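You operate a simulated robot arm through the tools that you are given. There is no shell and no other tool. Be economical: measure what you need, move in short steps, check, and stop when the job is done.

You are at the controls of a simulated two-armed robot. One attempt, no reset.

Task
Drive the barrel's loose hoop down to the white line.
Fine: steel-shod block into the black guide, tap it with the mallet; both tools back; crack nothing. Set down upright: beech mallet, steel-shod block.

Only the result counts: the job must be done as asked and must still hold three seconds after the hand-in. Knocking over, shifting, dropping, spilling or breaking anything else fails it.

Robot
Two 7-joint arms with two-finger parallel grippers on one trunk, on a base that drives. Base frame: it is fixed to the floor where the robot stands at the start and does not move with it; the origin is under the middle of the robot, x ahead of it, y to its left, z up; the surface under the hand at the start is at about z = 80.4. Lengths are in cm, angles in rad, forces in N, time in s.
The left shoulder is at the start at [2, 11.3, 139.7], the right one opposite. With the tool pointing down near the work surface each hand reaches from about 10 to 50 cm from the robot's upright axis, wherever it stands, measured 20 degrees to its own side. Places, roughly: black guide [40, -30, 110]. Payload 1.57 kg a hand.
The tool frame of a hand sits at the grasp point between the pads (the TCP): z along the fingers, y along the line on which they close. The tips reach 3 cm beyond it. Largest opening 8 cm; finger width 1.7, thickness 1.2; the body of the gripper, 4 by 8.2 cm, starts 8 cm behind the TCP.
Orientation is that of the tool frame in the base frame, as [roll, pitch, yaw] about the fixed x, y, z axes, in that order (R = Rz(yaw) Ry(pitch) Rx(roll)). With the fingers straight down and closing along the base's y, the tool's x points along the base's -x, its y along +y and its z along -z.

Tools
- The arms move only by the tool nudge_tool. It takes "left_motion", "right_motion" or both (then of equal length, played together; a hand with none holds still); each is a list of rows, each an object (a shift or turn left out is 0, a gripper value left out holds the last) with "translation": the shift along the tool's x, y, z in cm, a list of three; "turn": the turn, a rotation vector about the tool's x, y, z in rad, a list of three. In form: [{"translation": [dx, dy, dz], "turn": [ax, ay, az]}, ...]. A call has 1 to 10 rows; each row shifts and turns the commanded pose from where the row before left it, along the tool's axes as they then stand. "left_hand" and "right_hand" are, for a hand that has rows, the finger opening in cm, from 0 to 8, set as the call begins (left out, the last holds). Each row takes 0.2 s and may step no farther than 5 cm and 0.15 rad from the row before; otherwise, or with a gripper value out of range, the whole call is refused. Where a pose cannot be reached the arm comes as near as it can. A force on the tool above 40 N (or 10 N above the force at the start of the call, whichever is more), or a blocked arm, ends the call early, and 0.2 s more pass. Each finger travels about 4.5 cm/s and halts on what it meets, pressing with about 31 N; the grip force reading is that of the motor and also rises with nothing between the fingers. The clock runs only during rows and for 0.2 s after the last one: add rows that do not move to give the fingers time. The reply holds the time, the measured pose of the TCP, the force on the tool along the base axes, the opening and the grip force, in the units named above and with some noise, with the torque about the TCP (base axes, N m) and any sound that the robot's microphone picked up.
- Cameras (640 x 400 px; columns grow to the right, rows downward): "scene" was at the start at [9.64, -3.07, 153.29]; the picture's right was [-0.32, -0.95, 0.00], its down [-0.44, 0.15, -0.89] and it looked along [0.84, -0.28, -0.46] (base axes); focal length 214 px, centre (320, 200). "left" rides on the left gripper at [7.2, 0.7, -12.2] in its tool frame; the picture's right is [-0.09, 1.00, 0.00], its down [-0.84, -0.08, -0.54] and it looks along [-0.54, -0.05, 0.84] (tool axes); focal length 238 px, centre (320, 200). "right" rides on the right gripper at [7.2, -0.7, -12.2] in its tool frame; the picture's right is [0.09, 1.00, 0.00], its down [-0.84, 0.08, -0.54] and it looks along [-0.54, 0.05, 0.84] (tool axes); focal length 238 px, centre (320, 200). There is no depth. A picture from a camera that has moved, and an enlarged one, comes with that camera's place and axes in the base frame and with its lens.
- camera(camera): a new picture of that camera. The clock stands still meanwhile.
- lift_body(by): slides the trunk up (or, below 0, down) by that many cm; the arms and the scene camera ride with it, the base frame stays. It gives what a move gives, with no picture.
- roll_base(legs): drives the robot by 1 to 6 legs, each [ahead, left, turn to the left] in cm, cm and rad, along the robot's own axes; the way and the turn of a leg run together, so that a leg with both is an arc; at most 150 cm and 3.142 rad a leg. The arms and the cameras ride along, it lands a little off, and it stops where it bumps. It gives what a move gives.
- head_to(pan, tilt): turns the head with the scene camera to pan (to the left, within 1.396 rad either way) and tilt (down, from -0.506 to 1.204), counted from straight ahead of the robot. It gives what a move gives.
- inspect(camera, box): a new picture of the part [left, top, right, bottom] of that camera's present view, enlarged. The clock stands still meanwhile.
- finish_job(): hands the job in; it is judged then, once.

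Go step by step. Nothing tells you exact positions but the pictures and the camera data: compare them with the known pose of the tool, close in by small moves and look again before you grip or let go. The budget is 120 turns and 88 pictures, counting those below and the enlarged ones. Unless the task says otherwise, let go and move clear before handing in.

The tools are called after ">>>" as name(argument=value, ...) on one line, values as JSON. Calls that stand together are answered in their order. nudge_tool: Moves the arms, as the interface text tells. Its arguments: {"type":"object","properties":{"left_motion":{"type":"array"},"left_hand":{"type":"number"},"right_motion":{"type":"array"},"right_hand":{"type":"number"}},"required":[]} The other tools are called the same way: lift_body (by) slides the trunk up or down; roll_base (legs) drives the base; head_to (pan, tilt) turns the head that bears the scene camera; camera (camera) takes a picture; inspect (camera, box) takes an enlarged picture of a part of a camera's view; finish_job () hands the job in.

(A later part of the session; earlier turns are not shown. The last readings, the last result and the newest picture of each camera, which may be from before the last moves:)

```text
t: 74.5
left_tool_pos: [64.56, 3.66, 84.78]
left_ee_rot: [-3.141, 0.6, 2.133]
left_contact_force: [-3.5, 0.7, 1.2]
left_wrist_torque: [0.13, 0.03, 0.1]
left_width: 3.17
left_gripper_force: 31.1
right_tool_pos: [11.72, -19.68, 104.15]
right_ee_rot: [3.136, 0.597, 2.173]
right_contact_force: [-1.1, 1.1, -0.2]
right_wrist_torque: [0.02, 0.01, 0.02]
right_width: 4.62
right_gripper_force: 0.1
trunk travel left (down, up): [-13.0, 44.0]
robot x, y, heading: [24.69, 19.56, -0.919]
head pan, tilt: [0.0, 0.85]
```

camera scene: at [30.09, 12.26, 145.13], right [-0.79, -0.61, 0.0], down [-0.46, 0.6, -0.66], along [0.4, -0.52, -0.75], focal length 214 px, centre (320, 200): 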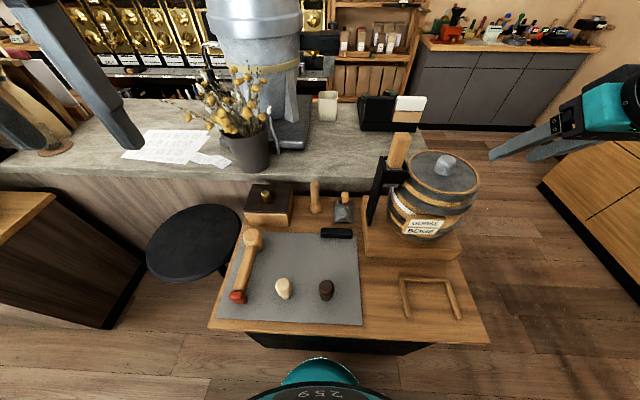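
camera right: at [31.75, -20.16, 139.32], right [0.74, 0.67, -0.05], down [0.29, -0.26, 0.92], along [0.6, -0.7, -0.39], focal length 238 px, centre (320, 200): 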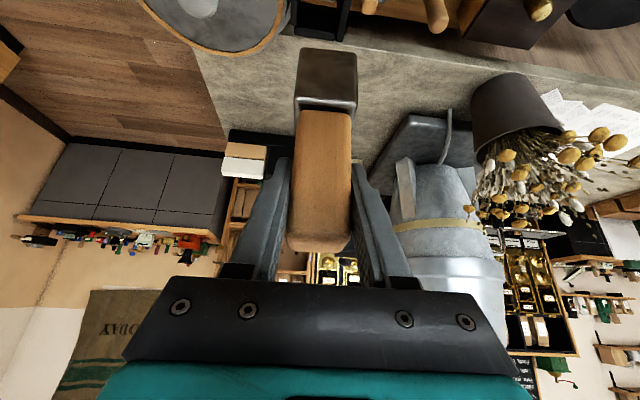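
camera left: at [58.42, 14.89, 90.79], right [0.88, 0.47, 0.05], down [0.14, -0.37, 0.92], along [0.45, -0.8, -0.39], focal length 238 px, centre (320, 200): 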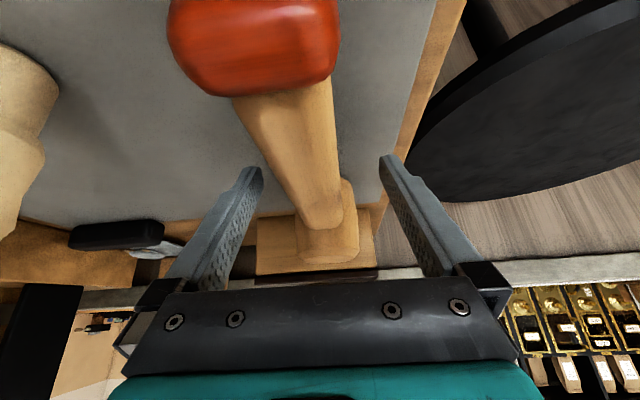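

Gripped at 3.17 cm. I'll lift the mallet, raise the trunk, and drive right so the left arm faces the guide.

>>> nudge_tool(left_motion=[{"translation": [-0.85, 0, -1.24]}, {"translation": [-1.7, 0, -2.48]}, {"translation": [-1.7, 0, -2.48]}, {"translation": [0, 0, 0]}])

>>> lift_body(by=38)

>>> roll_base(legs=[[0, -25, 0]])

>>> camera(camera="scene")

```text
t: 75.5
left_tool_pos: [64.68, 3.77, 92.48]
left_ee_rot: [3.141, 0.599, 2.132]
left_contact_force: [0.5, 0.2, 0.2]
left_wrist_torque: [0.02, 0.0, 0.01]
left_width: 0.0
left_gripper_force: 21.7
right_tool_pos: [11.63, -19.63, 104.23]
right_ee_rot: [3.137, 0.598, 2.172]
right_contact_force: [0.1, 0.0, -0.2]
right_wrist_torque: [0.0, 0.01, 0.0]
right_width: 4.59
right_gripper_force: 0.1
trunk travel left (down, up): [-13.0, 44.0]
robot x, y, heading: [24.4, 19.42, -0.918]
head pan, tilt: [0.0, 0.85]
```

```text
t: 79.2
left_tool_pos: [64.81, 3.66, 130.36]
left_ee_rot: [-3.141, 0.599, 2.132]
left_contact_force: [-0.1, 0.0, 0.6]
left_wrist_torque: [0.01, -0.02, 0.01]
left_width: 0.0
left_gripper_force: 21.5
right_tool_pos: [11.63, -19.75, 142.23]
right_ee_rot: [3.137, 0.599, 2.173]
right_contact_force: [-0.3, 0.3, 0.3]
right_wrist_torque: [0.02, -0.02, 0.0]
right_width: 4.59
right_gripper_force: 0.1
trunk travel left (down, up): [-51.0, 6.0]
robot x, y, heading: [24.94, 19.5, -0.92]
head pan, tilt: [0.0, 0.85]
```

```text
t: 81.0
left_tool_pos: [44.59, -11.71, 130.34]
left_ee_rot: [3.14, 0.598, 2.132]
left_contact_force: [-0.1, -0.2, 0.7]
left_wrist_torque: [0.03, -0.01, 0.0]
left_width: 0.01
left_gripper_force: 21.2
right_tool_pos: [-8.38, -34.91, 142.0]
right_ee_rot: [3.135, 0.596, 2.172]
right_contact_force: [0.5, -0.1, 0.5]
right_wrist_torque: [0.01, 0.0, 0.01]
right_width: 4.6
right_gripper_force: 0.0
trunk travel left (down, up): [-51.0, 6.0]
robot x, y, heading: [4.43, 4.29, -0.917]
head pan, tilt: [0.0, 0.85]
```

```text
26 pictures are left
camera scene: at [9.89, -3.09, 156.13], right [-0.8, -0.61, 0.0], down [-0.46, 0.6, -0.66], along [0.4, -0.52, -0.75], focal length 214 px, centre (320, 200)
```

scene: 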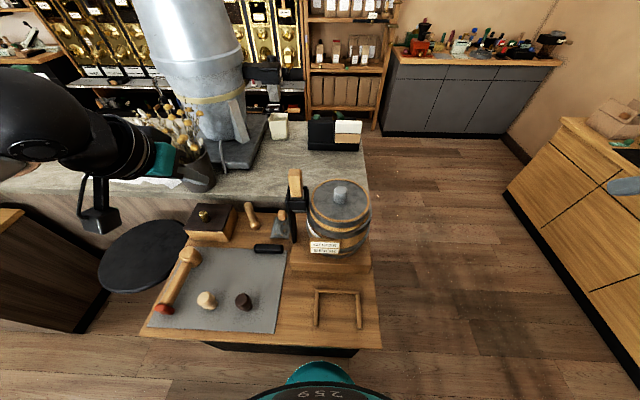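

The handle slipped out of the grip as I lifted, so I was too high on a round handle. The mallet seems to be in place; I'll check it closely.

>>> inspect(camera="scene", box=[130, 230, 230, 330])

>>> roll_base(legs=[[0, 25, 0]])

>>> lift_body(by=-33)

>>> inspect(camera="left", box=[220, 0, 420, 200])

```text
4.00 times, centred on (180, 280) of scene
camera zoom: at [9.89, -3.09, 156.13], right [-0.8, -0.61, 0.0], down [-0.46, 0.6, -0.66], along [0.4, -0.52, -0.75], focal length 858 px, centre (880, -120)
```

zoom: 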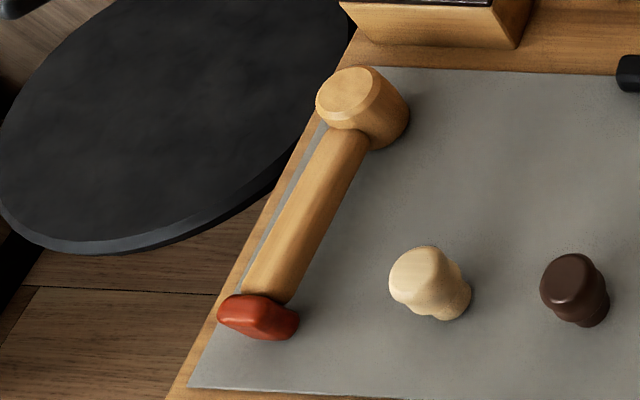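

```text
t: 82.8
left_tool_pos: [64.32, 3.42, 130.3]
left_ee_rot: [-3.141, 0.601, 2.133]
left_contact_force: [0.1, 0.0, -0.9]
left_wrist_torque: [0.01, 0.03, -0.06]
left_width: 0.0
left_gripper_force: 20.9
right_tool_pos: [11.28, -19.95, 142.15]
right_ee_rot: [3.139, 0.596, 2.173]
right_contact_force: [-0.1, 0.0, -0.3]
right_wrist_torque: [0.0, -0.03, 0.0]
right_width: 4.6
right_gripper_force: 0.0
trunk travel left (down, up): [-51.0, 6.0]
robot x, y, heading: [24.32, 19.07, -0.917]
head pan, tilt: [0.0, 0.85]
```

```text
t: 86.0
left_tool_pos: [64.28, 3.24, 97.36]
left_ee_rot: [-3.141, 0.6, 2.133]
left_contact_force: [-0.5, -0.3, 1.0]
left_wrist_torque: [0.02, 0.01, -0.01]
left_width: 0.0
left_gripper_force: 21.1
right_tool_pos: [11.16, -19.89, 109.13]
right_ee_rot: [3.137, 0.599, 2.172]
right_contact_force: [-0.2, -0.3, 0.7]
right_wrist_torque: [0.0, 0.03, -0.02]
right_width: 4.61
right_gripper_force: 0.0
trunk travel left (down, up): [-18.0, 39.0]
robot x, y, heading: [23.95, 19.27, -0.915]
head pan, tilt: [0.0, 0.85]
```

```text
2.00 times, centred on (320, 100) of left
camera zoom: at [57.97, 14.54, 103.34], right [0.88, 0.47, 0.05], down [0.14, -0.37, 0.92], along [0.45, -0.8, -0.39], focal length 477 px, centre (320, 400)
```

zoom: 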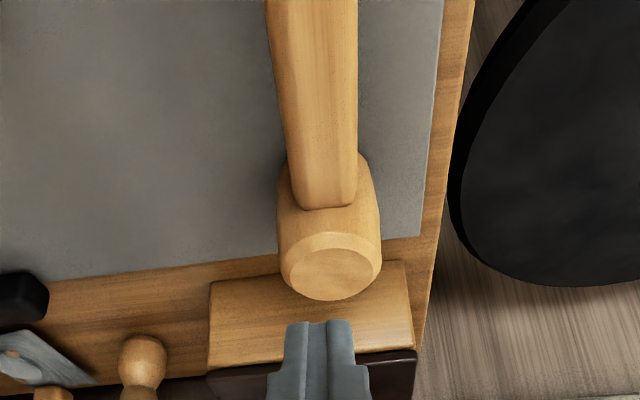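

The mallet still stands in place. I'll open and approach again, 1.1 cm lower and nearer the head.

>>> nudge_tool(left_hand=8, left_motion=[{"translation": [0, 0, 0]}, {"translation": [0, 0, 0]}, {"translation": [0, 0, 0]}, {"translation": [0, 0.25, 0]}, {"translation": [1.7, 0.06, 2.95]}, {"translation": [1.7, 0.06, 2.95]}, {"translation": [1.7, 0.06, 2.95]}, {"translation": [0, 0, 0]}])

>>> nudge_tool(left_motion=[{"translation": [0.85, 0.03, 1.47]}, {"translation": [0.85, 0.03, 1.47]}, {"translation": [0, 0, 0]}])

>>> camera(camera="left")

```text
t: 87.8
left_tool_pos: [64.99, 2.88, 87.22]
left_ee_rot: [3.139, 0.599, 2.133]
left_contact_force: [0.4, 0.8, -0.7]
left_wrist_torque: [0.01, 0.02, 0.02]
left_width: 8.02
left_gripper_force: 0.0
right_tool_pos: [11.08, -20.03, 109.18]
right_ee_rot: [3.135, 0.598, 2.174]
right_contact_force: [0.0, 0.5, -0.8]
right_wrist_torque: [0.0, -0.01, -0.06]
right_width: 4.61
right_gripper_force: 0.0
trunk travel left (down, up): [-18.0, 39.0]
robot x, y, heading: [24.02, 19.16, -0.918]
head pan, tilt: [0.0, 0.85]
```

```text
t: 88.6
left_tool_pos: [65.2, 2.82, 83.72]
left_ee_rot: [-3.141, 0.6, 2.133]
left_contact_force: [0.7, -0.1, 1.1]
left_wrist_torque: [-0.02, 0.01, -0.01]
left_width: 7.99
left_gripper_force: 0.2
right_tool_pos: [11.16, -19.99, 109.13]
right_ee_rot: [3.136, 0.597, 2.175]
right_contact_force: [0.6, -0.7, 0.5]
right_wrist_torque: [0.02, 0.02, -0.01]
right_width: 4.58
right_gripper_force: 0.1
trunk travel left (down, up): [-18.0, 39.0]
robot x, y, heading: [23.9, 18.82, -0.92]
head pan, tilt: [0.0, 0.85]
```

```text
23 pictures are left
camera left: at [58.94, 13.92, 89.74], right [0.88, 0.47, 0.05], down [0.14, -0.37, 0.92], along [0.45, -0.8, -0.39], focal length 238 px, centre (320, 200)
```

left: 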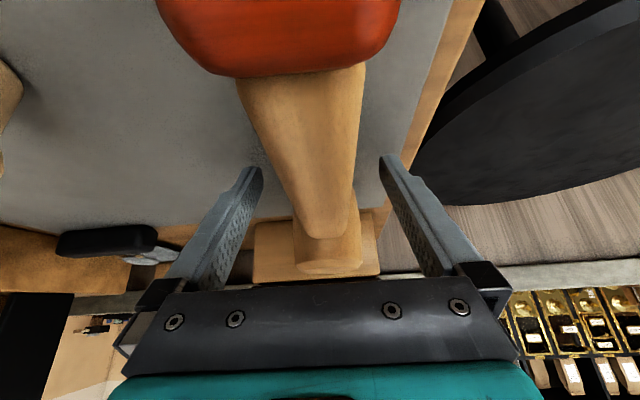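

I'll close here and lift only half a centimetre to test the hold.

>>> nudge_tool(left_hand=0, left_motion=[{"translation": [0, 0, 0]}, {"translation": [0, 0, 0]}, {"translation": [0, 0, 0]}, {"translation": [0, 0, 0]}, {"translation": [0, 0, 0]}, {"translation": [0, 0, 0]}])

>>> nudge_tool(left_motion=[{"translation": [-0.17, 0, -0.25]}, {"translation": [-0.17, 0, -0.25]}, {"translation": [0, 0, 0]}])

```text
t: 90.0
left_tool_pos: [65.33, 2.78, 83.64]
left_ee_rot: [3.139, 0.601, 2.133]
left_contact_force: [1.7, 1.2, 0.7]
left_wrist_torque: [0.06, 0.07, -0.02]
left_width: 3.19
left_gripper_force: 31.0
right_tool_pos: [11.19, -19.94, 109.11]
right_ee_rot: [3.137, 0.598, 2.172]
right_contact_force: [0.4, -0.3, 0.0]
right_wrist_torque: [-0.01, 0.01, 0.0]
right_width: 4.6
right_gripper_force: 0.1
trunk travel left (down, up): [-18.0, 39.0]
robot x, y, heading: [24.13, 18.76, -0.919]
head pan, tilt: [0.0, 0.85]
```

```text
t: 90.8
left_tool_pos: [65.18, 2.77, 84.34]
left_ee_rot: [3.141, 0.597, 2.132]
left_contact_force: [0.4, 0.2, -4.2]
left_wrist_torque: [0.13, 0.07, -0.01]
left_width: 3.19
left_gripper_force: 31.2
right_tool_pos: [11.14, -20.11, 109.17]
right_ee_rot: [3.137, 0.597, 2.173]
right_contact_force: [-0.4, -0.4, -0.2]
right_wrist_torque: [0.01, 0.01, 0.03]
right_width: 4.59
right_gripper_force: 0.1
trunk travel left (down, up): [-18.0, 39.0]
robot x, y, heading: [24.01, 18.7, -0.917]
head pan, tilt: [0.0, 0.85]
```

It holds, about 4 N on the hand. I'll lift more, slowly, and check.

>>> nudge_tool(left_motion=[{"translation": [-0.34, 0, -0.5]}, {"translation": [-0.34, 0, -0.5]}, {"translation": [-0.57, 0, -0.83]}, {"translation": [-0.57, 0, -0.83]}, {"translation": [-0.57, 0, -0.83]}, {"translation": [-0.57, 0, -0.83]}, {"translation": [0, 0, 0]}])

>>> camera(camera="left")

```text
t: 92.4
left_tool_pos: [65.26, 2.69, 89.62]
left_ee_rot: [3.141, 0.599, 2.134]
left_contact_force: [0.6, 0.6, -4.5]
left_wrist_torque: [0.08, 0.11, 0.01]
left_width: 3.18
left_gripper_force: 30.7
right_tool_pos: [11.18, -20.0, 109.26]
right_ee_rot: [3.136, 0.596, 2.173]
right_contact_force: [-0.9, -0.3, -0.6]
right_wrist_torque: [-0.01, 0.0, 0.02]
right_width: 4.59
right_gripper_force: 0.1
trunk travel left (down, up): [-18.0, 39.0]
robot x, y, heading: [24.01, 18.95, -0.919]
head pan, tilt: [0.0, 0.85]
```

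```text
22 pictures are left
camera left: at [58.93, 13.95, 95.6], right [0.88, 0.47, 0.05], down [0.14, -0.37, 0.92], along [0.45, -0.8, -0.39], focal length 238 px, centre (320, 200)
```

left: 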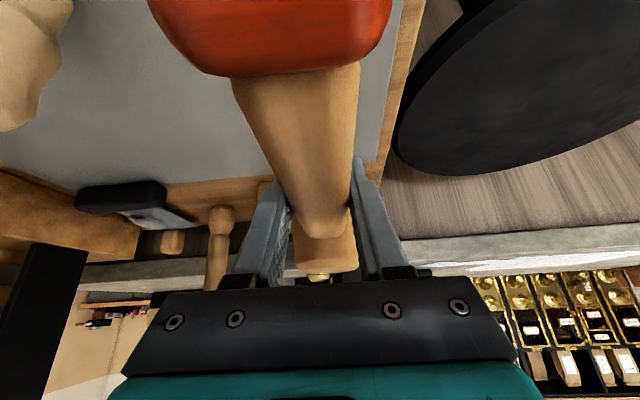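

Held firmly. I'll raise the trunk and drive right.

>>> lift_body(by=38)

>>> roll_base(legs=[[0, -25, 0]])

>>> camera(camera="scene")

```text
t: 96.1
left_tool_pos: [65.2, 2.74, 127.69]
left_ee_rot: [3.141, 0.598, 2.133]
left_contact_force: [0.8, 0.3, -4.7]
left_wrist_torque: [0.13, 0.03, 0.04]
left_width: 3.19
left_gripper_force: 30.9
right_tool_pos: [11.3, -20.06, 147.16]
right_ee_rot: [3.136, 0.597, 2.174]
right_contact_force: [-0.1, 0.3, -0.7]
right_wrist_torque: [0.06, -0.03, 0.01]
right_width: 4.62
right_gripper_force: 0.0
trunk travel left (down, up): [-56.0, 1.0]
robot x, y, heading: [24.11, 18.92, -0.916]
head pan, tilt: [0.0, 0.85]
```

```text
t: 97.9
left_tool_pos: [45.48, -12.41, 127.48]
left_ee_rot: [3.141, 0.598, 2.132]
left_contact_force: [-0.5, 0.4, -5.0]
left_wrist_torque: [0.1, 0.04, -0.01]
left_width: 3.19
left_gripper_force: 30.7
right_tool_pos: [-8.67, -35.19, 147.2]
right_ee_rot: [3.136, 0.596, 2.173]
right_contact_force: [-0.2, -0.2, 0.1]
right_wrist_torque: [-0.03, -0.02, 0.02]
right_width: 4.6
right_gripper_force: 0.1
trunk travel left (down, up): [-56.0, 1.0]
robot x, y, heading: [4.2, 3.77, -0.916]
head pan, tilt: [0.0, 0.85]
```

```text
21 pictures are left
camera scene: at [9.71, -3.3, 161.13], right [-0.79, -0.61, 0.0], down [-0.46, 0.6, -0.66], along [0.4, -0.52, -0.75], focal length 214 px, centre (320, 200)
```

scene: 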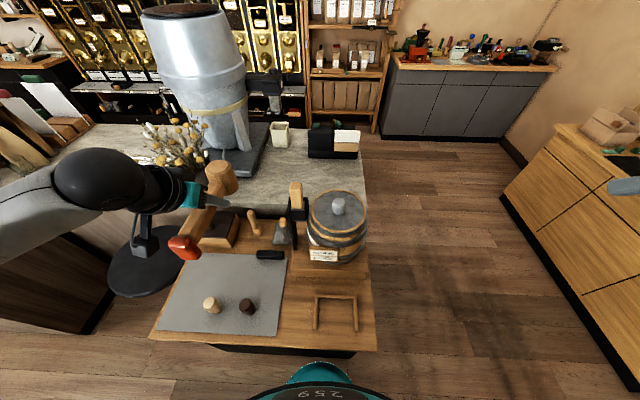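

Mallet is held level. I'll move its head over the block, staying about 5 cm above it.

>>> nudge_tool(left_motion=[{"translation": [0, -4.9, 0]}, {"translation": [0, -4.9, 0]}, {"translation": [0, -4.86, 0]}, {"translation": [-3.38, 0, 2.32]}, {"translation": [-3.38, 0, 2.32]}, {"translation": [0, 0, 0]}])

>>> inspect(camera="scene", box=[240, 150, 380, 270])

```text
t: 99.3
left_tool_pos: [37.43, -27.27, 127.58]
left_ee_rot: [3.141, 0.6, 2.132]
left_contact_force: [0.8, 0.2, -4.6]
left_wrist_torque: [0.09, 0.1, -0.01]
left_width: 3.19
left_gripper_force: 31.0
right_tool_pos: [-8.64, -35.11, 147.21]
right_ee_rot: [3.138, 0.597, 2.174]
right_contact_force: [0.0, 0.5, -0.5]
right_wrist_torque: [-0.02, -0.01, 0.01]
right_width: 4.6
right_gripper_force: 0.0
trunk travel left (down, up): [-56.0, 1.0]
robot x, y, heading: [4.26, 4.04, -0.915]
head pan, tilt: [0.0, 0.85]
```

```text
3.33 times, centred on (310, 210) of scene
camera zoom: at [9.72, -3.2, 161.13], right [-0.79, -0.61, 0.0], down [-0.46, 0.6, -0.66], along [0.4, -0.52, -0.75], focal length 715 px, centre (353, 167)
```

zoom: 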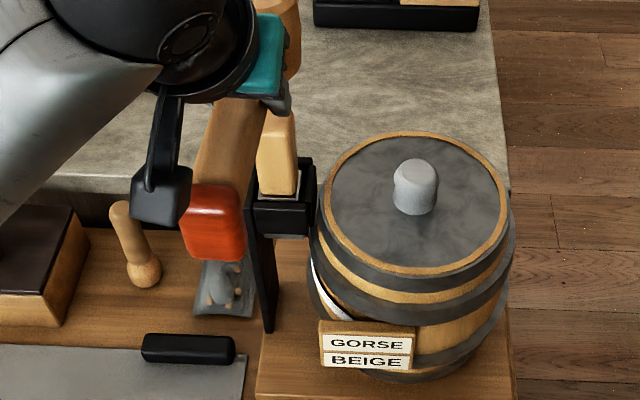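

The head is over the block, about 0.4 cm left of centre. I'll correct and lower gently until touch.

>>> nudge_tool(left_motion=[{"translation": [0, -0.4, 0]}, {"translation": [0.57, 0, 0.83]}, {"translation": [0.57, 0, 0.83]}, {"translation": [0.57, 0, 0.83]}, {"translation": [0.28, 0, 0.41]}, {"translation": [0, 0, 0]}])

>>> nudge_tool(left_motion=[{"translation": [0.17, 0, 0.25]}, {"translation": [0.17, 0, 0.25]}, {"translation": [0.17, 0, 0.25]}, {"translation": [0.17, 0, 0.25]}, {"translation": [0, 0, 0]}])

>>> camera(camera="left")

```text
t: 100.7
left_tool_pos: [37.12, -27.36, 123.91]
left_ee_rot: [-3.141, 0.6, 2.133]
left_contact_force: [-0.2, 0.5, -5.0]
left_wrist_torque: [0.08, 0.06, -0.01]
left_width: 3.18
left_gripper_force: 31.4
right_tool_pos: [-8.68, -35.18, 147.22]
right_ee_rot: [3.135, 0.598, 2.173]
right_contact_force: [-0.1, -0.3, 0.7]
right_wrist_torque: [-0.02, -0.01, -0.02]
right_width: 4.59
right_gripper_force: 0.1
trunk travel left (down, up): [-56.0, 1.0]
robot x, y, heading: [4.58, 3.71, -0.915]
head pan, tilt: [0.0, 0.85]
```

```text
t: 101.9
left_tool_pos: [37.14, -27.41, 122.74]
left_ee_rot: [-3.141, 0.596, 2.135]
left_contact_force: [-0.4, 0.6, -3.2]
left_wrist_torque: [0.12, 0.06, 0.02]
left_width: 3.18
left_gripper_force: 31.4
right_tool_pos: [-8.61, -35.15, 147.22]
right_ee_rot: [3.137, 0.597, 2.172]
right_contact_force: [-0.3, 0.3, 0.5]
right_wrist_torque: [-0.06, 0.0, -0.03]
right_width: 4.61
right_gripper_force: 0.1
trunk travel left (down, up): [-56.0, 1.0]
robot x, y, heading: [4.2, 4.01, -0.918]
head pan, tilt: [0.0, 0.85]
```

```text
19 pictures are left
camera left: at [30.75, -16.21, 128.81], right [0.88, 0.47, 0.05], down [0.14, -0.37, 0.92], along [0.45, -0.8, -0.39], focal length 238 px, centre (320, 200)
```

left: 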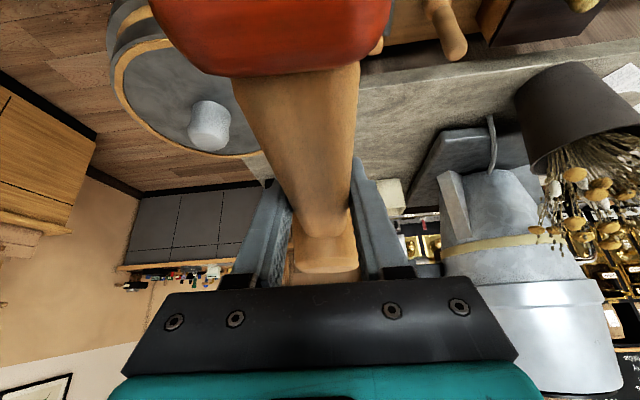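

>>> nudge_tool(left_motion=[{"translation": [0.17, 0, 0.25]}, {"translation": [0.17, 0, 0.25]}, {"translation": [0.17, 0, 0.25]}, {"translation": [0, 0, 0]}])

```text
t: 102.9
left_tool_pos: [37.11, -27.41, 122.07]
left_ee_rot: [-3.141, 0.603, 2.135]
left_contact_force: [-1.0, 0.3, 2.9]
left_wrist_torque: [-0.16, -0.19, -0.01]
left_width: 3.18
left_gripper_force: 30.6
right_tool_pos: [-8.74, -35.07, 147.27]
right_ee_rot: [3.136, 0.596, 2.172]
right_contact_force: [-0.3, -1.4, 0.6]
right_wrist_torque: [0.0, 0.01, -0.01]
right_width: 4.58
right_gripper_force: 0.0
trunk travel left (down, up): [-56.0, 1.0]
robot x, y, heading: [4.3, 4.0, -0.914]
head pan, tilt: [0.0, 0.85]
```

Touch is at TCP z≈122.2. I'll look at the hoop and white line as a baseline, then give one light tap.

>>> inspect(camera="scene", box=[280, 195, 370, 265])

>>> nudge_tool(left_motion=[{"translation": [-1.7, 0, -2.48]}, {"translation": [0, 0, 0]}, {"translation": [1.81, 0, 2.64]}, {"translation": [-1.7, 0, -2.48]}, {"translation": [0, 0, 0]}])

>>> inspect(camera="scene", box=[280, 195, 370, 265])

```text
5.71 times, centred on (325, 230) of scene
camera zoom: at [9.67, -3.23, 161.14], right [-0.79, -0.61, 0.0], down [-0.46, 0.6, -0.66], along [0.4, -0.52, -0.75], focal length 1226 px, centre (291, 29)
```

zoom: 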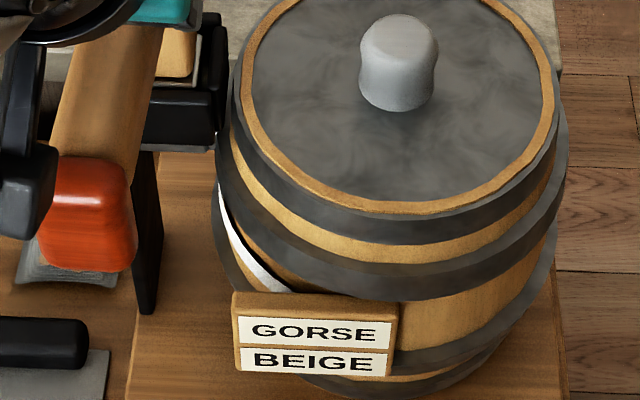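

```text
t: 104.1
left_tool_pos: [37.08, -27.44, 124.69]
left_ee_rot: [3.14, 0.598, 2.132]
left_contact_force: [-0.2, 0.7, -5.2]
left_wrist_torque: [0.1, 0.07, -0.01]
left_width: 3.19
left_gripper_force: 31.1
right_tool_pos: [-8.53, -35.14, 147.16]
right_ee_rot: [3.138, 0.598, 2.172]
right_contact_force: [1.0, -0.7, -0.1]
right_wrist_torque: [-0.01, 0.03, 0.02]
right_width: 4.61
right_gripper_force: 0.0
trunk travel left (down, up): [-56.0, 1.0]
robot x, y, heading: [4.34, 3.73, -0.922]
head pan, tilt: [0.0, 0.85]
```

```text
5.71 times, centred on (325, 230) of scene
camera zoom: at [9.75, -3.24, 161.13], right [-0.79, -0.61, 0.0], down [-0.46, 0.6, -0.66], along [0.4, -0.52, -0.75], focal length 1226 px, centre (291, 29)
```

zoom: 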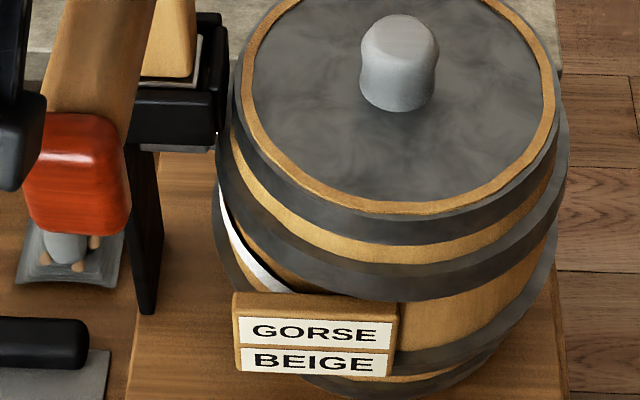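

No visible movement and no sound; that tap was very light. I'll give a slightly firmer one and look at the contact height afterwards.

>>> nudge_tool(left_motion=[{"translation": [2.09, 0, 3.05]}, {"translation": [-1.7, 0, -2.48]}, {"translation": [0, 0, 0]}])

>>> nudge_tool(left_motion=[{"translation": [2.26, 0, 3.3]}, {"translation": [-2.1, 0, -3.05]}, {"translation": [0, 0, 0]}])

```text
t: 104.9
left_tool_pos: [37.05, -27.37, 124.1]
left_ee_rot: [-3.141, 0.598, 2.133]
left_contact_force: [0.0, -0.4, -4.4]
left_wrist_torque: [0.12, 0.04, 0.0]
left_width: 3.19
left_gripper_force: 31.5
right_tool_pos: [-8.61, -35.08, 147.19]
right_ee_rot: [3.139, 0.597, 2.173]
right_contact_force: [0.4, 0.3, 0.8]
right_wrist_torque: [0.01, 0.0, 0.04]
right_width: 4.61
right_gripper_force: 0.1
trunk travel left (down, up): [-56.0, 1.0]
robot x, y, heading: [4.57, 4.09, -0.92]
head pan, tilt: [0.0, 0.85]
```

```text
t: 105.7
left_tool_pos: [37.04, -27.46, 123.65]
left_ee_rot: [-3.141, 0.599, 2.133]
left_contact_force: [0.9, 0.8, -4.5]
left_wrist_torque: [0.1, 0.09, 0.01]
left_width: 3.18
left_gripper_force: 31.0
right_tool_pos: [-8.68, -35.06, 147.1]
right_ee_rot: [3.139, 0.598, 2.172]
right_contact_force: [0.4, 0.6, -0.8]
right_wrist_torque: [-0.01, -0.03, -0.01]
right_width: 4.6
right_gripper_force: 0.0
trunk travel left (down, up): [-56.0, 1.0]
robot x, y, heading: [4.14, 3.94, -0.922]
head pan, tilt: [0.0, 0.85]
```

I'll probe the contact height to see whether the block moved.

>>> nudge_tool(left_motion=[{"translation": [0.57, 0, 0.83]}, {"translation": [0.17, 0, 0.25]}, {"translation": [0.17, 0, 0.25]}, {"translation": [0, 0, 0]}])

>>> inspect(camera="scene", box=[280, 185, 350, 255])

```text
t: 106.7
left_tool_pos: [37.08, -27.39, 122.09]
left_ee_rot: [-3.141, 0.599, 2.135]
left_contact_force: [-0.2, -1.1, -3.9]
left_wrist_torque: [0.09, 0.08, -0.02]
left_width: 3.18
left_gripper_force: 30.4
right_tool_pos: [-8.59, -35.34, 147.22]
right_ee_rot: [3.137, 0.596, 2.173]
right_contact_force: [-0.1, 0.3, -0.1]
right_wrist_torque: [-0.03, -0.01, -0.04]
right_width: 4.61
right_gripper_force: 0.1
trunk travel left (down, up): [-56.0, 1.0]
robot x, y, heading: [4.1, 3.73, -0.913]
head pan, tilt: [0.0, 0.85]
```

```text
5.71 times, centred on (315, 220) of scene
camera zoom: at [9.73, -3.28, 161.13], right [-0.79, -0.61, 0.0], down [-0.46, 0.6, -0.66], along [0.4, -0.52, -0.75], focal length 1226 px, centre (349, 86)
```

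zoom: 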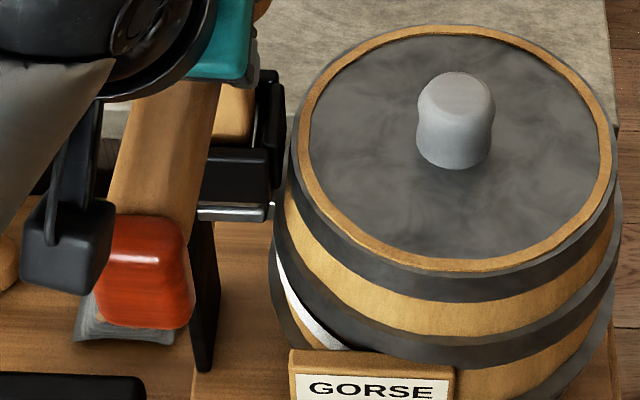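

The hoop has moved down noticeably. I'll zoom in on the white line.

>>> inspect(camera="scene", box=[306, 205, 336, 250])

```text
8.89 times, centred on (321, 228) of scene
camera zoom: at [9.73, -3.28, 161.13], right [-0.79, -0.61, 0.0], down [-0.46, 0.6, -0.66], along [0.4, -0.52, -0.75], focal length 1906 px, centre (311, -44)
```

zoom: 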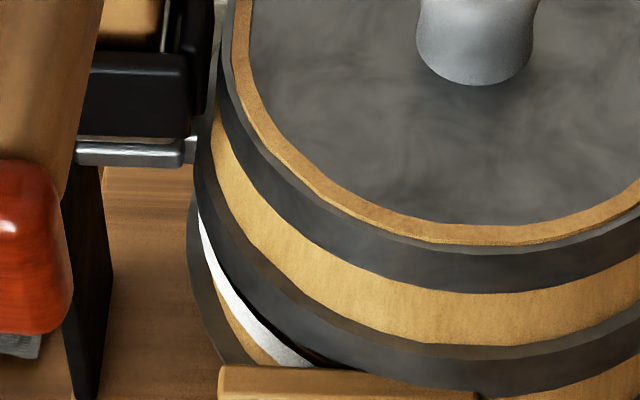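

The hoop's lower edge hides the remaining gap from this steep angle. I'll lift the mallet clear, back away 40 cm and lower the trunk for a level look.

>>> nudge_tool(left_motion=[{"translation": [-2.26, 0, -3.3]}, {"translation": [0, 0, 0]}])

>>> roll_base(legs=[[-40, 0, 0]])

>>> lift_body(by=-40)

>>> head_to(pan=0.0, tilt=0.35)

>>> camera(camera="scene")

```text
t: 107.3
left_tool_pos: [37.21, -27.41, 126.06]
left_ee_rot: [3.141, 0.598, 2.133]
left_contact_force: [0.9, 0.4, -5.9]
left_wrist_torque: [0.14, 0.07, 0.0]
left_width: 3.2
left_gripper_force: 30.9
right_tool_pos: [-8.63, -35.17, 147.13]
right_ee_rot: [3.138, 0.598, 2.173]
right_contact_force: [0.0, 0.7, 0.6]
right_wrist_torque: [-0.01, 0.02, -0.02]
right_width: 4.57
right_gripper_force: 0.1
trunk travel left (down, up): [-56.0, 1.0]
robot x, y, heading: [4.55, 3.64, -0.919]
head pan, tilt: [0.0, 0.85]
```

```text
t: 109.8
left_tool_pos: [12.75, 4.08, 126.0]
left_ee_rot: [3.14, 0.599, 2.128]
left_contact_force: [0.1, 0.8, -4.9]
left_wrist_torque: [0.09, 0.08, 0.0]
left_width: 3.19
left_gripper_force: 30.8
right_tool_pos: [-32.98, -3.47, 147.06]
right_ee_rot: [3.136, 0.596, 2.17]
right_contact_force: [-0.4, -0.1, 0.2]
right_wrist_torque: [-0.02, -0.01, -0.01]
right_width: 4.6
right_gripper_force: 0.0
trunk travel left (down, up): [-56.0, 1.0]
robot x, y, heading: [-19.83, 35.51, -0.921]
head pan, tilt: [0.0, 0.85]
```

```text
t: 113.7
left_tool_pos: [12.74, 4.03, 85.97]
left_ee_rot: [3.14, 0.599, 2.128]
left_contact_force: [-1.2, 0.3, -5.0]
left_wrist_torque: [0.1, 0.07, 0.01]
left_width: 3.2
left_gripper_force: 30.9
right_tool_pos: [-33.0, -3.52, 107.05]
right_ee_rot: [3.136, 0.596, 2.17]
right_contact_force: [0.2, 1.3, -0.2]
right_wrist_torque: [0.0, 0.0, -0.01]
right_width: 4.59
right_gripper_force: 0.0
trunk travel left (down, up): [-16.0, 41.0]
robot x, y, heading: [-20.02, 35.56, -0.921]
head pan, tilt: [0.0, 0.85]
```

```text
t: 114.6
left_tool_pos: [12.85, 4.1, 86.08]
left_ee_rot: [-3.141, 0.599, 2.129]
left_contact_force: [-0.6, -0.4, -4.7]
left_wrist_torque: [0.07, 0.06, 0.0]
left_width: 3.19
left_gripper_force: 30.5
right_tool_pos: [-33.06, -3.5, 107.16]
right_ee_rot: [3.136, 0.597, 2.17]
right_contact_force: [0.0, -1.0, 0.5]
right_wrist_torque: [0.0, 0.02, 0.0]
right_width: 4.62
right_gripper_force: 0.0
trunk travel left (down, up): [-16.0, 41.0]
robot x, y, heading: [-19.83, 35.49, -0.919]
head pan, tilt: [0.0, 0.351]
```

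```text
14 pictures are left
camera scene: at [-13.56, 27.22, 125.49], right [-0.8, -0.6, 0.0], down [-0.21, 0.27, -0.94], along [0.57, -0.75, -0.34], focal length 214 px, centre (320, 200)
```

scene: 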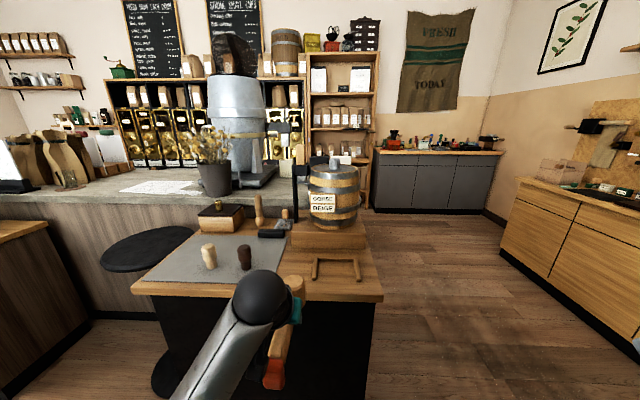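

>>> inspect(camera="scene", box=[285, 155, 365, 245])

>>> inspect(camera="scene", box=[292, 175, 328, 215])

```text
4.44 times, centred on (325, 200) of scene
camera zoom: at [-13.56, 27.22, 125.49], right [-0.8, -0.6, 0.0], down [-0.21, 0.27, -0.94], along [0.57, -0.75, -0.34], focal length 953 px, centre (298, 200)
```

zoom: 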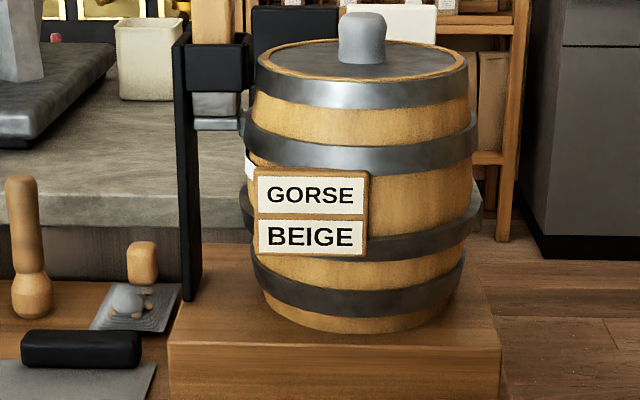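

```text
10.00 times, centred on (310, 195) of scene
camera zoom: at [-13.56, 27.22, 125.49], right [-0.8, -0.6, 0.0], down [-0.21, 0.27, -0.94], along [0.57, -0.75, -0.34], focal length 2145 px, centre (420, 250)
```

zoom: 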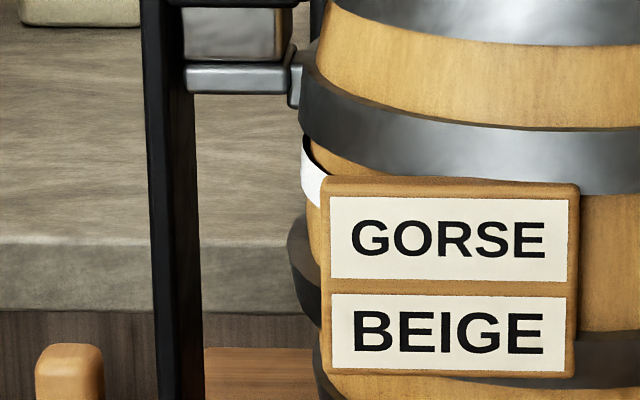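

The level view shows roughly 0.5 cm of gap left between the hoop's lower edge and the white line. I'll go back for a little more tapping.

>>> lift_body(by=40)

>>> roll_base(legs=[[40, 0, 0]])

>>> head_to(pan=0.0, tilt=0.85)

```text
t: 118.4
left_tool_pos: [12.87, 4.16, 126.04]
left_ee_rot: [3.141, 0.598, 2.13]
left_contact_force: [0.0, -0.3, -5.2]
left_wrist_torque: [0.11, 0.03, 0.02]
left_width: 3.18
left_gripper_force: 31.0
right_tool_pos: [-32.85, -3.43, 147.14]
right_ee_rot: [3.137, 0.598, 2.17]
right_contact_force: [-0.1, 0.5, -0.2]
right_wrist_torque: [-0.02, 0.01, -0.01]
right_width: 4.61
right_gripper_force: 0.0
trunk travel left (down, up): [-56.0, 1.0]
robot x, y, heading: [-19.42, 35.44, -0.926]
head pan, tilt: [0.0, 0.351]
```

```text
t: 120.9
left_tool_pos: [37.14, -27.9, 126.08]
left_ee_rot: [3.14, 0.598, 2.132]
left_contact_force: [0.1, 0.4, -5.2]
left_wrist_torque: [0.14, 0.07, 0.0]
left_width: 3.2
left_gripper_force: 30.7
right_tool_pos: [-8.64, -35.41, 147.11]
right_ee_rot: [3.135, 0.597, 2.169]
right_contact_force: [0.0, 0.2, -0.6]
right_wrist_torque: [-0.01, 0.05, -0.03]
right_width: 4.59
right_gripper_force: 0.1
trunk travel left (down, up): [-56.0, 1.0]
robot x, y, heading: [4.48, 3.76, -0.924]
head pan, tilt: [0.0, 0.351]
```

```text
t: 121.8
left_tool_pos: [37.0, -27.78, 126.01]
left_ee_rot: [3.141, 0.598, 2.129]
left_contact_force: [0.0, 0.8, -4.7]
left_wrist_torque: [0.11, 0.09, -0.01]
left_width: 3.19
left_gripper_force: 30.8
right_tool_pos: [-8.59, -35.4, 147.17]
right_ee_rot: [3.136, 0.597, 2.168]
right_contact_force: [-0.5, -0.1, -0.3]
right_wrist_torque: [0.01, 0.0, -0.01]
right_width: 4.61
right_gripper_force: 0.1
trunk travel left (down, up): [-56.0, 1.0]
robot x, y, heading: [4.35, 3.75, -0.922]
head pan, tilt: [0.0, 0.85]
```

I'm within 0.4 cm of the former spot. I'll correct it and probe down for contact.

>>> nudge_tool(left_motion=[{"translation": [0.29, 0, -0.2]}, {"translation": [1.13, 0, 1.65]}, {"translation": [1.13, 0, 1.65]}, {"translation": [0.17, 0, 0.25]}, {"translation": [0.17, 0, 0.25]}, {"translation": [0, 0, 0]}])

>>> nudge_tool(left_motion=[{"translation": [0.17, 0, 0.25]}, {"translation": [0.11, 0, 0.165]}, {"translation": [0, 0, 0]}])

```text
t: 123.2
left_tool_pos: [36.86, -27.55, 121.38]
left_ee_rot: [3.14, 0.598, 2.13]
left_contact_force: [-0.4, 0.1, -4.9]
left_wrist_torque: [0.1, 0.08, 0.02]
left_width: 3.18
left_gripper_force: 30.8
right_tool_pos: [-8.69, -35.51, 147.2]
right_ee_rot: [3.136, 0.598, 2.167]
right_contact_force: [0.0, 0.6, -0.3]
right_wrist_torque: [-0.01, 0.03, 0.02]
right_width: 4.61
right_gripper_force: 0.0
trunk travel left (down, up): [-56.0, 1.0]
robot x, y, heading: [4.63, 3.49, -0.919]
head pan, tilt: [0.0, 0.85]
```

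```text
t: 124.0
left_tool_pos: [36.9, -27.51, 120.87]
left_ee_rot: [-3.141, 0.597, 2.132]
left_contact_force: [0.7, -0.3, -4.8]
left_wrist_torque: [0.08, 0.06, 0.0]
left_width: 3.18
left_gripper_force: 30.9
right_tool_pos: [-8.67, -35.4, 147.07]
right_ee_rot: [3.135, 0.599, 2.169]
right_contact_force: [0.2, 0.3, 0.8]
right_wrist_torque: [0.0, 0.02, 0.0]
right_width: 4.57
right_gripper_force: 0.0
trunk travel left (down, up): [-56.0, 1.0]
robot x, y, heading: [4.28, 3.76, -0.923]
head pan, tilt: [0.0, 0.85]
```

>>> nudge_tool(left_motion=[{"translation": [0.11, 0, 0.165]}, {"translation": [0.11, 0, 0.165]}, {"translation": [0, 0, 0]}])

>>> nudge_tool(left_motion=[{"translation": [0.085, 0, 0.124]}, {"translation": [0.085, 0, 0.124]}, {"translation": [0, 0, 0]}])

```text
t: 124.8
left_tool_pos: [36.9, -27.58, 120.7]
left_ee_rot: [-3.14, 0.604, 2.13]
left_contact_force: [-0.9, 1.8, 6.3]
left_wrist_torque: [-0.29, -0.39, 0.05]
left_width: 3.21
left_gripper_force: 30.7
right_tool_pos: [-8.67, -35.17, 147.09]
right_ee_rot: [3.136, 0.599, 2.17]
right_contact_force: [-0.9, -0.2, 0.4]
right_wrist_torque: [0.0, 0.0, -0.01]
right_width: 4.62
right_gripper_force: 0.0
trunk travel left (down, up): [-56.0, 1.0]
robot x, y, heading: [4.19, 3.55, -0.92]
head pan, tilt: [0.0, 0.85]
```

```text
t: 125.6
left_tool_pos: [36.8, -27.45, 120.42]
left_ee_rot: [-3.14, 0.601, 2.132]
left_contact_force: [-0.4, 1.0, 14.6]
left_wrist_torque: [-0.6, -0.62, 0.03]
left_width: 3.18
left_gripper_force: 30.8
right_tool_pos: [-8.75, -35.19, 147.21]
right_ee_rot: [3.136, 0.598, 2.17]
right_contact_force: [-0.8, 0.8, 1.1]
right_wrist_torque: [-0.03, -0.02, -0.02]
right_width: 4.58
right_gripper_force: 0.0
trunk travel left (down, up): [-56.0, 1.0]
robot x, y, heading: [4.58, 3.48, -0.921]
head pan, tilt: [0.0, 0.85]
```

Contact at z≈120.65, so the taps moved it about 1.5 cm. One more tap, a bit shallower, aiming ~0.5 cm.

>>> nudge_tool(left_motion=[{"translation": [-1.81, 0, -2.64]}, {"translation": [0, 0, 0]}, {"translation": [2.15, 0, 3.14]}, {"translation": [-1.7, 0, -2.48]}, {"translation": [0, 0, 0]}])

>>> nudge_tool(left_motion=[{"translation": [0.85, 0, 1.24]}, {"translation": [0.28, 0, 0.41]}, {"translation": [0.17, 0, 0.25]}, {"translation": [0.11, 0, 0.165]}, {"translation": [0, 0, 0]}])

```text
t: 126.8
left_tool_pos: [36.95, -27.42, 122.51]
left_ee_rot: [3.141, 0.597, 2.13]
left_contact_force: [0.4, -0.5, -4.9]
left_wrist_torque: [0.09, 0.09, 0.03]
left_width: 3.17
left_gripper_force: 30.8
right_tool_pos: [-8.58, -35.39, 147.22]
right_ee_rot: [3.137, 0.597, 2.17]
right_contact_force: [-0.1, 0.3, 0.7]
right_wrist_torque: [0.01, -0.01, -0.02]
right_width: 4.59
right_gripper_force: 0.2
trunk travel left (down, up): [-56.0, 1.0]
robot x, y, heading: [4.38, 3.86, -0.922]
head pan, tilt: [0.0, 0.85]
```

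```text
t: 128.0
left_tool_pos: [36.86, -27.42, 120.05]
left_ee_rot: [3.141, 0.597, 2.132]
left_contact_force: [0.3, 0.8, -4.8]
left_wrist_torque: [0.1, 0.09, 0.0]
left_width: 3.17
left_gripper_force: 31.1
right_tool_pos: [-8.6, -35.47, 147.22]
right_ee_rot: [3.136, 0.596, 2.17]
right_contact_force: [-0.3, 0.0, -0.4]
right_wrist_torque: [0.01, 0.02, 0.01]
right_width: 4.58
right_gripper_force: 0.1
trunk travel left (down, up): [-56.0, 1.0]
robot x, y, heading: [4.63, 3.71, -0.918]
head pan, tilt: [0.0, 0.85]
```

It moved at least 0.6 cm. I'll find the exact contact height before looking.

>>> nudge_tool(left_motion=[{"translation": [0.085, 0, 0.124]}, {"translation": [0.057, 0, 0.083]}, {"translation": [0, 0, 0]}])

>>> inspect(camera="scene", box=[306, 205, 336, 250])

```text
t: 128.8
left_tool_pos: [36.87, -27.57, 119.72]
left_ee_rot: [3.141, 0.599, 2.132]
left_contact_force: [-0.1, 0.3, -4.3]
left_wrist_torque: [0.11, 0.05, 0.03]
left_width: 3.16
left_gripper_force: 31.3
right_tool_pos: [-8.63, -35.42, 147.09]
right_ee_rot: [3.134, 0.598, 2.169]
right_contact_force: [-0.4, 0.5, 0.0]
right_wrist_torque: [-0.02, 0.01, -0.01]
right_width: 4.63
right_gripper_force: 0.1
trunk travel left (down, up): [-56.0, 1.0]
robot x, y, heading: [3.96, 3.74, -0.925]
head pan, tilt: [0.0, 0.85]
```

```text
8.89 times, centred on (321, 228) of scene
camera zoom: at [9.82, -3.56, 161.13], right [-0.8, -0.6, 0.0], down [-0.45, 0.6, -0.66], along [0.4, -0.53, -0.75], focal length 1906 px, centre (311, -44)
```

zoom: 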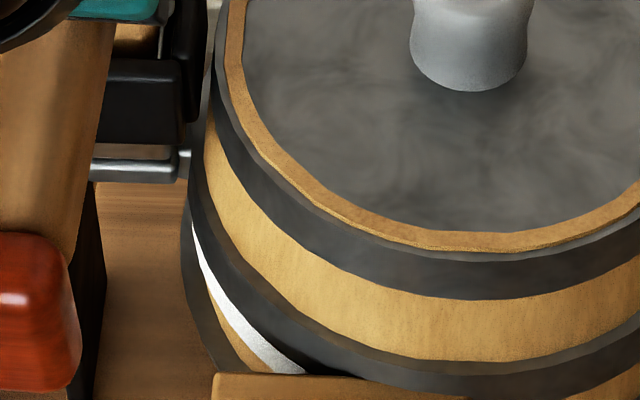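

The hoop's edge now just overlaps the line in this steep view. I'll retreat for the level view again.

>>> nudge_tool(left_motion=[{"translation": [-2.26, 0, -3.3]}, {"translation": [-1.13, 0, -1.65]}, {"translation": [0, 0, 0]}])

>>> roll_base(legs=[[-40, 0, 0]])

>>> lift_body(by=-45)

>>> head_to(pan=0.0, tilt=0.35)

>>> inspect(camera="scene", box=[292, 165, 332, 210])

```text
t: 129.6
left_tool_pos: [36.98, -27.59, 125.86]
left_ee_rot: [3.139, 0.599, 2.128]
left_contact_force: [0.1, 0.3, -5.0]
left_wrist_torque: [0.12, 0.03, 0.0]
left_width: 3.17
left_gripper_force: 31.3
right_tool_pos: [-8.71, -35.53, 147.12]
right_ee_rot: [3.135, 0.596, 2.171]
right_contact_force: [0.4, -0.1, -0.1]
right_wrist_torque: [0.0, 0.01, -0.01]
right_width: 4.6
right_gripper_force: 0.1
trunk travel left (down, up): [-56.0, 1.0]
robot x, y, heading: [4.62, 3.44, -0.923]
head pan, tilt: [0.0, 0.85]
```

```text
t: 132.1
left_tool_pos: [12.96, 3.8, 125.9]
left_ee_rot: [3.141, 0.6, 2.127]
left_contact_force: [0.4, -0.2, -5.0]
left_wrist_torque: [0.09, 0.08, -0.02]
left_width: 3.18
left_gripper_force: 31.2
right_tool_pos: [-32.58, -3.84, 147.17]
right_ee_rot: [3.136, 0.596, 2.165]
right_contact_force: [0.3, -0.7, -0.5]
right_wrist_torque: [-0.01, -0.04, -0.01]
right_width: 4.59
right_gripper_force: 0.0
trunk travel left (down, up): [-56.0, 1.0]
robot x, y, heading: [-19.27, 34.73, -0.922]
head pan, tilt: [0.0, 0.85]
```

```text
refused: -45 is not a number from -40 to 40
```

```text
t: 133.0
left_tool_pos: [13.02, 3.85, 125.69]
left_ee_rot: [3.139, 0.597, 2.127]
left_contact_force: [0.1, 0.1, -4.4]
left_wrist_torque: [0.11, 0.03, -0.01]
left_width: 3.18
left_gripper_force: 31.2
right_tool_pos: [-32.59, -3.83, 147.17]
right_ee_rot: [3.136, 0.597, 2.167]
right_contact_force: [0.2, 0.4, 0.7]
right_wrist_torque: [0.0, 0.0, -0.01]
right_width: 4.58
right_gripper_force: 0.1
trunk travel left (down, up): [-56.0, 1.0]
robot x, y, heading: [-19.3, 35.21, -0.928]
head pan, tilt: [0.0, 0.351]
```

```text
8.89 times, centred on (312, 188) of scene
camera zoom: at [-13.11, 26.67, 165.49], right [-0.8, -0.6, 0.0], down [-0.21, 0.28, -0.94], along [0.57, -0.75, -0.34], focal length 1906 px, centre (391, 311)
```

zoom: 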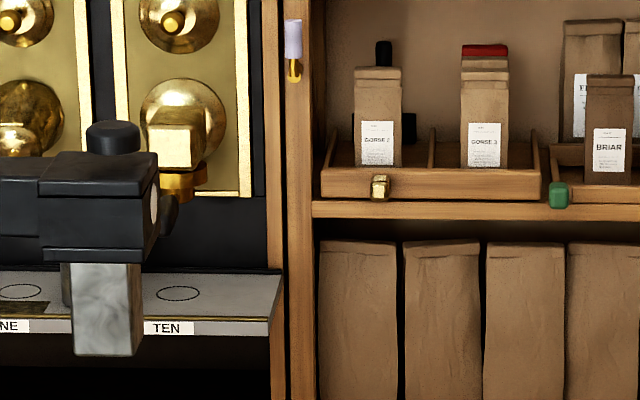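

>>> lift_body(by=-40)

>>> inspect(camera="scene", box=[284, 165, 328, 210])

```text
t: 136.9
left_tool_pos: [13.0, 3.76, 85.72]
left_ee_rot: [3.14, 0.599, 2.128]
left_contact_force: [0.0, 0.8, -4.0]
left_wrist_torque: [0.1, 0.06, 0.0]
left_width: 3.14
left_gripper_force: 31.4
right_tool_pos: [-32.55, -3.97, 107.2]
right_ee_rot: [3.137, 0.596, 2.165]
right_contact_force: [0.0, -0.5, 0.1]
right_wrist_torque: [-0.01, 0.0, 0.04]
right_width: 4.59
right_gripper_force: 0.0
trunk travel left (down, up): [-16.0, 41.0]
robot x, y, heading: [-19.35, 34.86, -0.925]
head pan, tilt: [0.0, 0.351]
```

```text
8.89 times, centred on (306, 188) of scene
camera zoom: at [-13.12, 26.68, 125.5], right [-0.8, -0.6, 0.0], down [-0.21, 0.27, -0.94], along [0.57, -0.75, -0.34], focal length 1906 px, centre (444, 311)
```

zoom: 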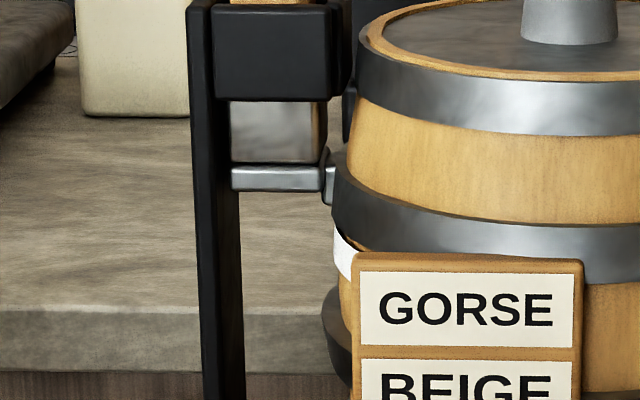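

>>> inspect(camera="scene", box=[304, 182, 316, 196])

```text
16.00 times, centred on (310, 189) of scene
camera zoom: at [-13.12, 26.68, 125.5], right [-0.8, -0.6, 0.0], down [-0.21, 0.27, -0.94], along [0.57, -0.75, -0.34], focal length 3432 px, centre (480, 376)
```

zoom: 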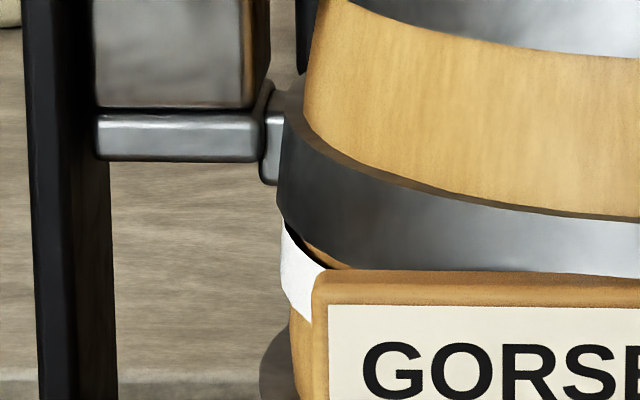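

About 0.2 cm of gap remains to the line's upper edge. I'll return for one last small tap.

>>> lift_body(by=40)

>>> roll_base(legs=[[40, 0, 0]])

>>> head_to(pan=0.0, tilt=0.85)

```text
t: 140.7
left_tool_pos: [13.03, 3.74, 125.76]
left_ee_rot: [3.141, 0.597, 2.128]
left_contact_force: [-0.5, 0.6, -4.3]
left_wrist_torque: [0.09, 0.07, -0.01]
left_width: 3.17
left_gripper_force: 30.6
right_tool_pos: [-32.52, -3.94, 147.1]
right_ee_rot: [3.137, 0.594, 2.166]
right_contact_force: [-0.4, -0.3, -0.7]
right_wrist_torque: [0.0, 0.0, -0.01]
right_width: 4.62
right_gripper_force: 0.2
trunk travel left (down, up): [-56.0, 1.0]
robot x, y, heading: [-19.4, 35.24, -0.924]
head pan, tilt: [0.0, 0.351]
```

```text
t: 143.2
left_tool_pos: [36.89, -28.13, 125.89]
left_ee_rot: [-3.141, 0.598, 2.125]
left_contact_force: [-0.2, -0.2, -5.0]
left_wrist_torque: [0.12, 0.03, -0.01]
left_width: 3.17
left_gripper_force: 30.7
right_tool_pos: [-8.63, -35.94, 147.03]
right_ee_rot: [3.135, 0.598, 2.165]
right_contact_force: [0.0, 0.6, -0.3]
right_wrist_torque: [0.02, 0.0, 0.02]
right_width: 4.6
right_gripper_force: 0.1
trunk travel left (down, up): [-56.0, 1.0]
robot x, y, heading: [4.41, 3.3, -0.924]
head pan, tilt: [0.0, 0.351]
```

```text
t: 144.1
left_tool_pos: [37.03, -28.14, 125.74]
left_ee_rot: [3.139, 0.598, 2.126]
left_contact_force: [-0.5, 0.1, -4.2]
left_wrist_torque: [0.11, 0.04, 0.0]
left_width: 3.18
left_gripper_force: 31.3
right_tool_pos: [-8.52, -35.77, 147.12]
right_ee_rot: [3.137, 0.598, 2.165]
right_contact_force: [-0.4, 0.0, 0.5]
right_wrist_torque: [-0.01, 0.0, 0.01]
right_width: 4.58
right_gripper_force: 0.1
trunk travel left (down, up): [-56.0, 1.0]
robot x, y, heading: [4.52, 3.15, -0.929]
head pan, tilt: [0.0, 0.85]
```

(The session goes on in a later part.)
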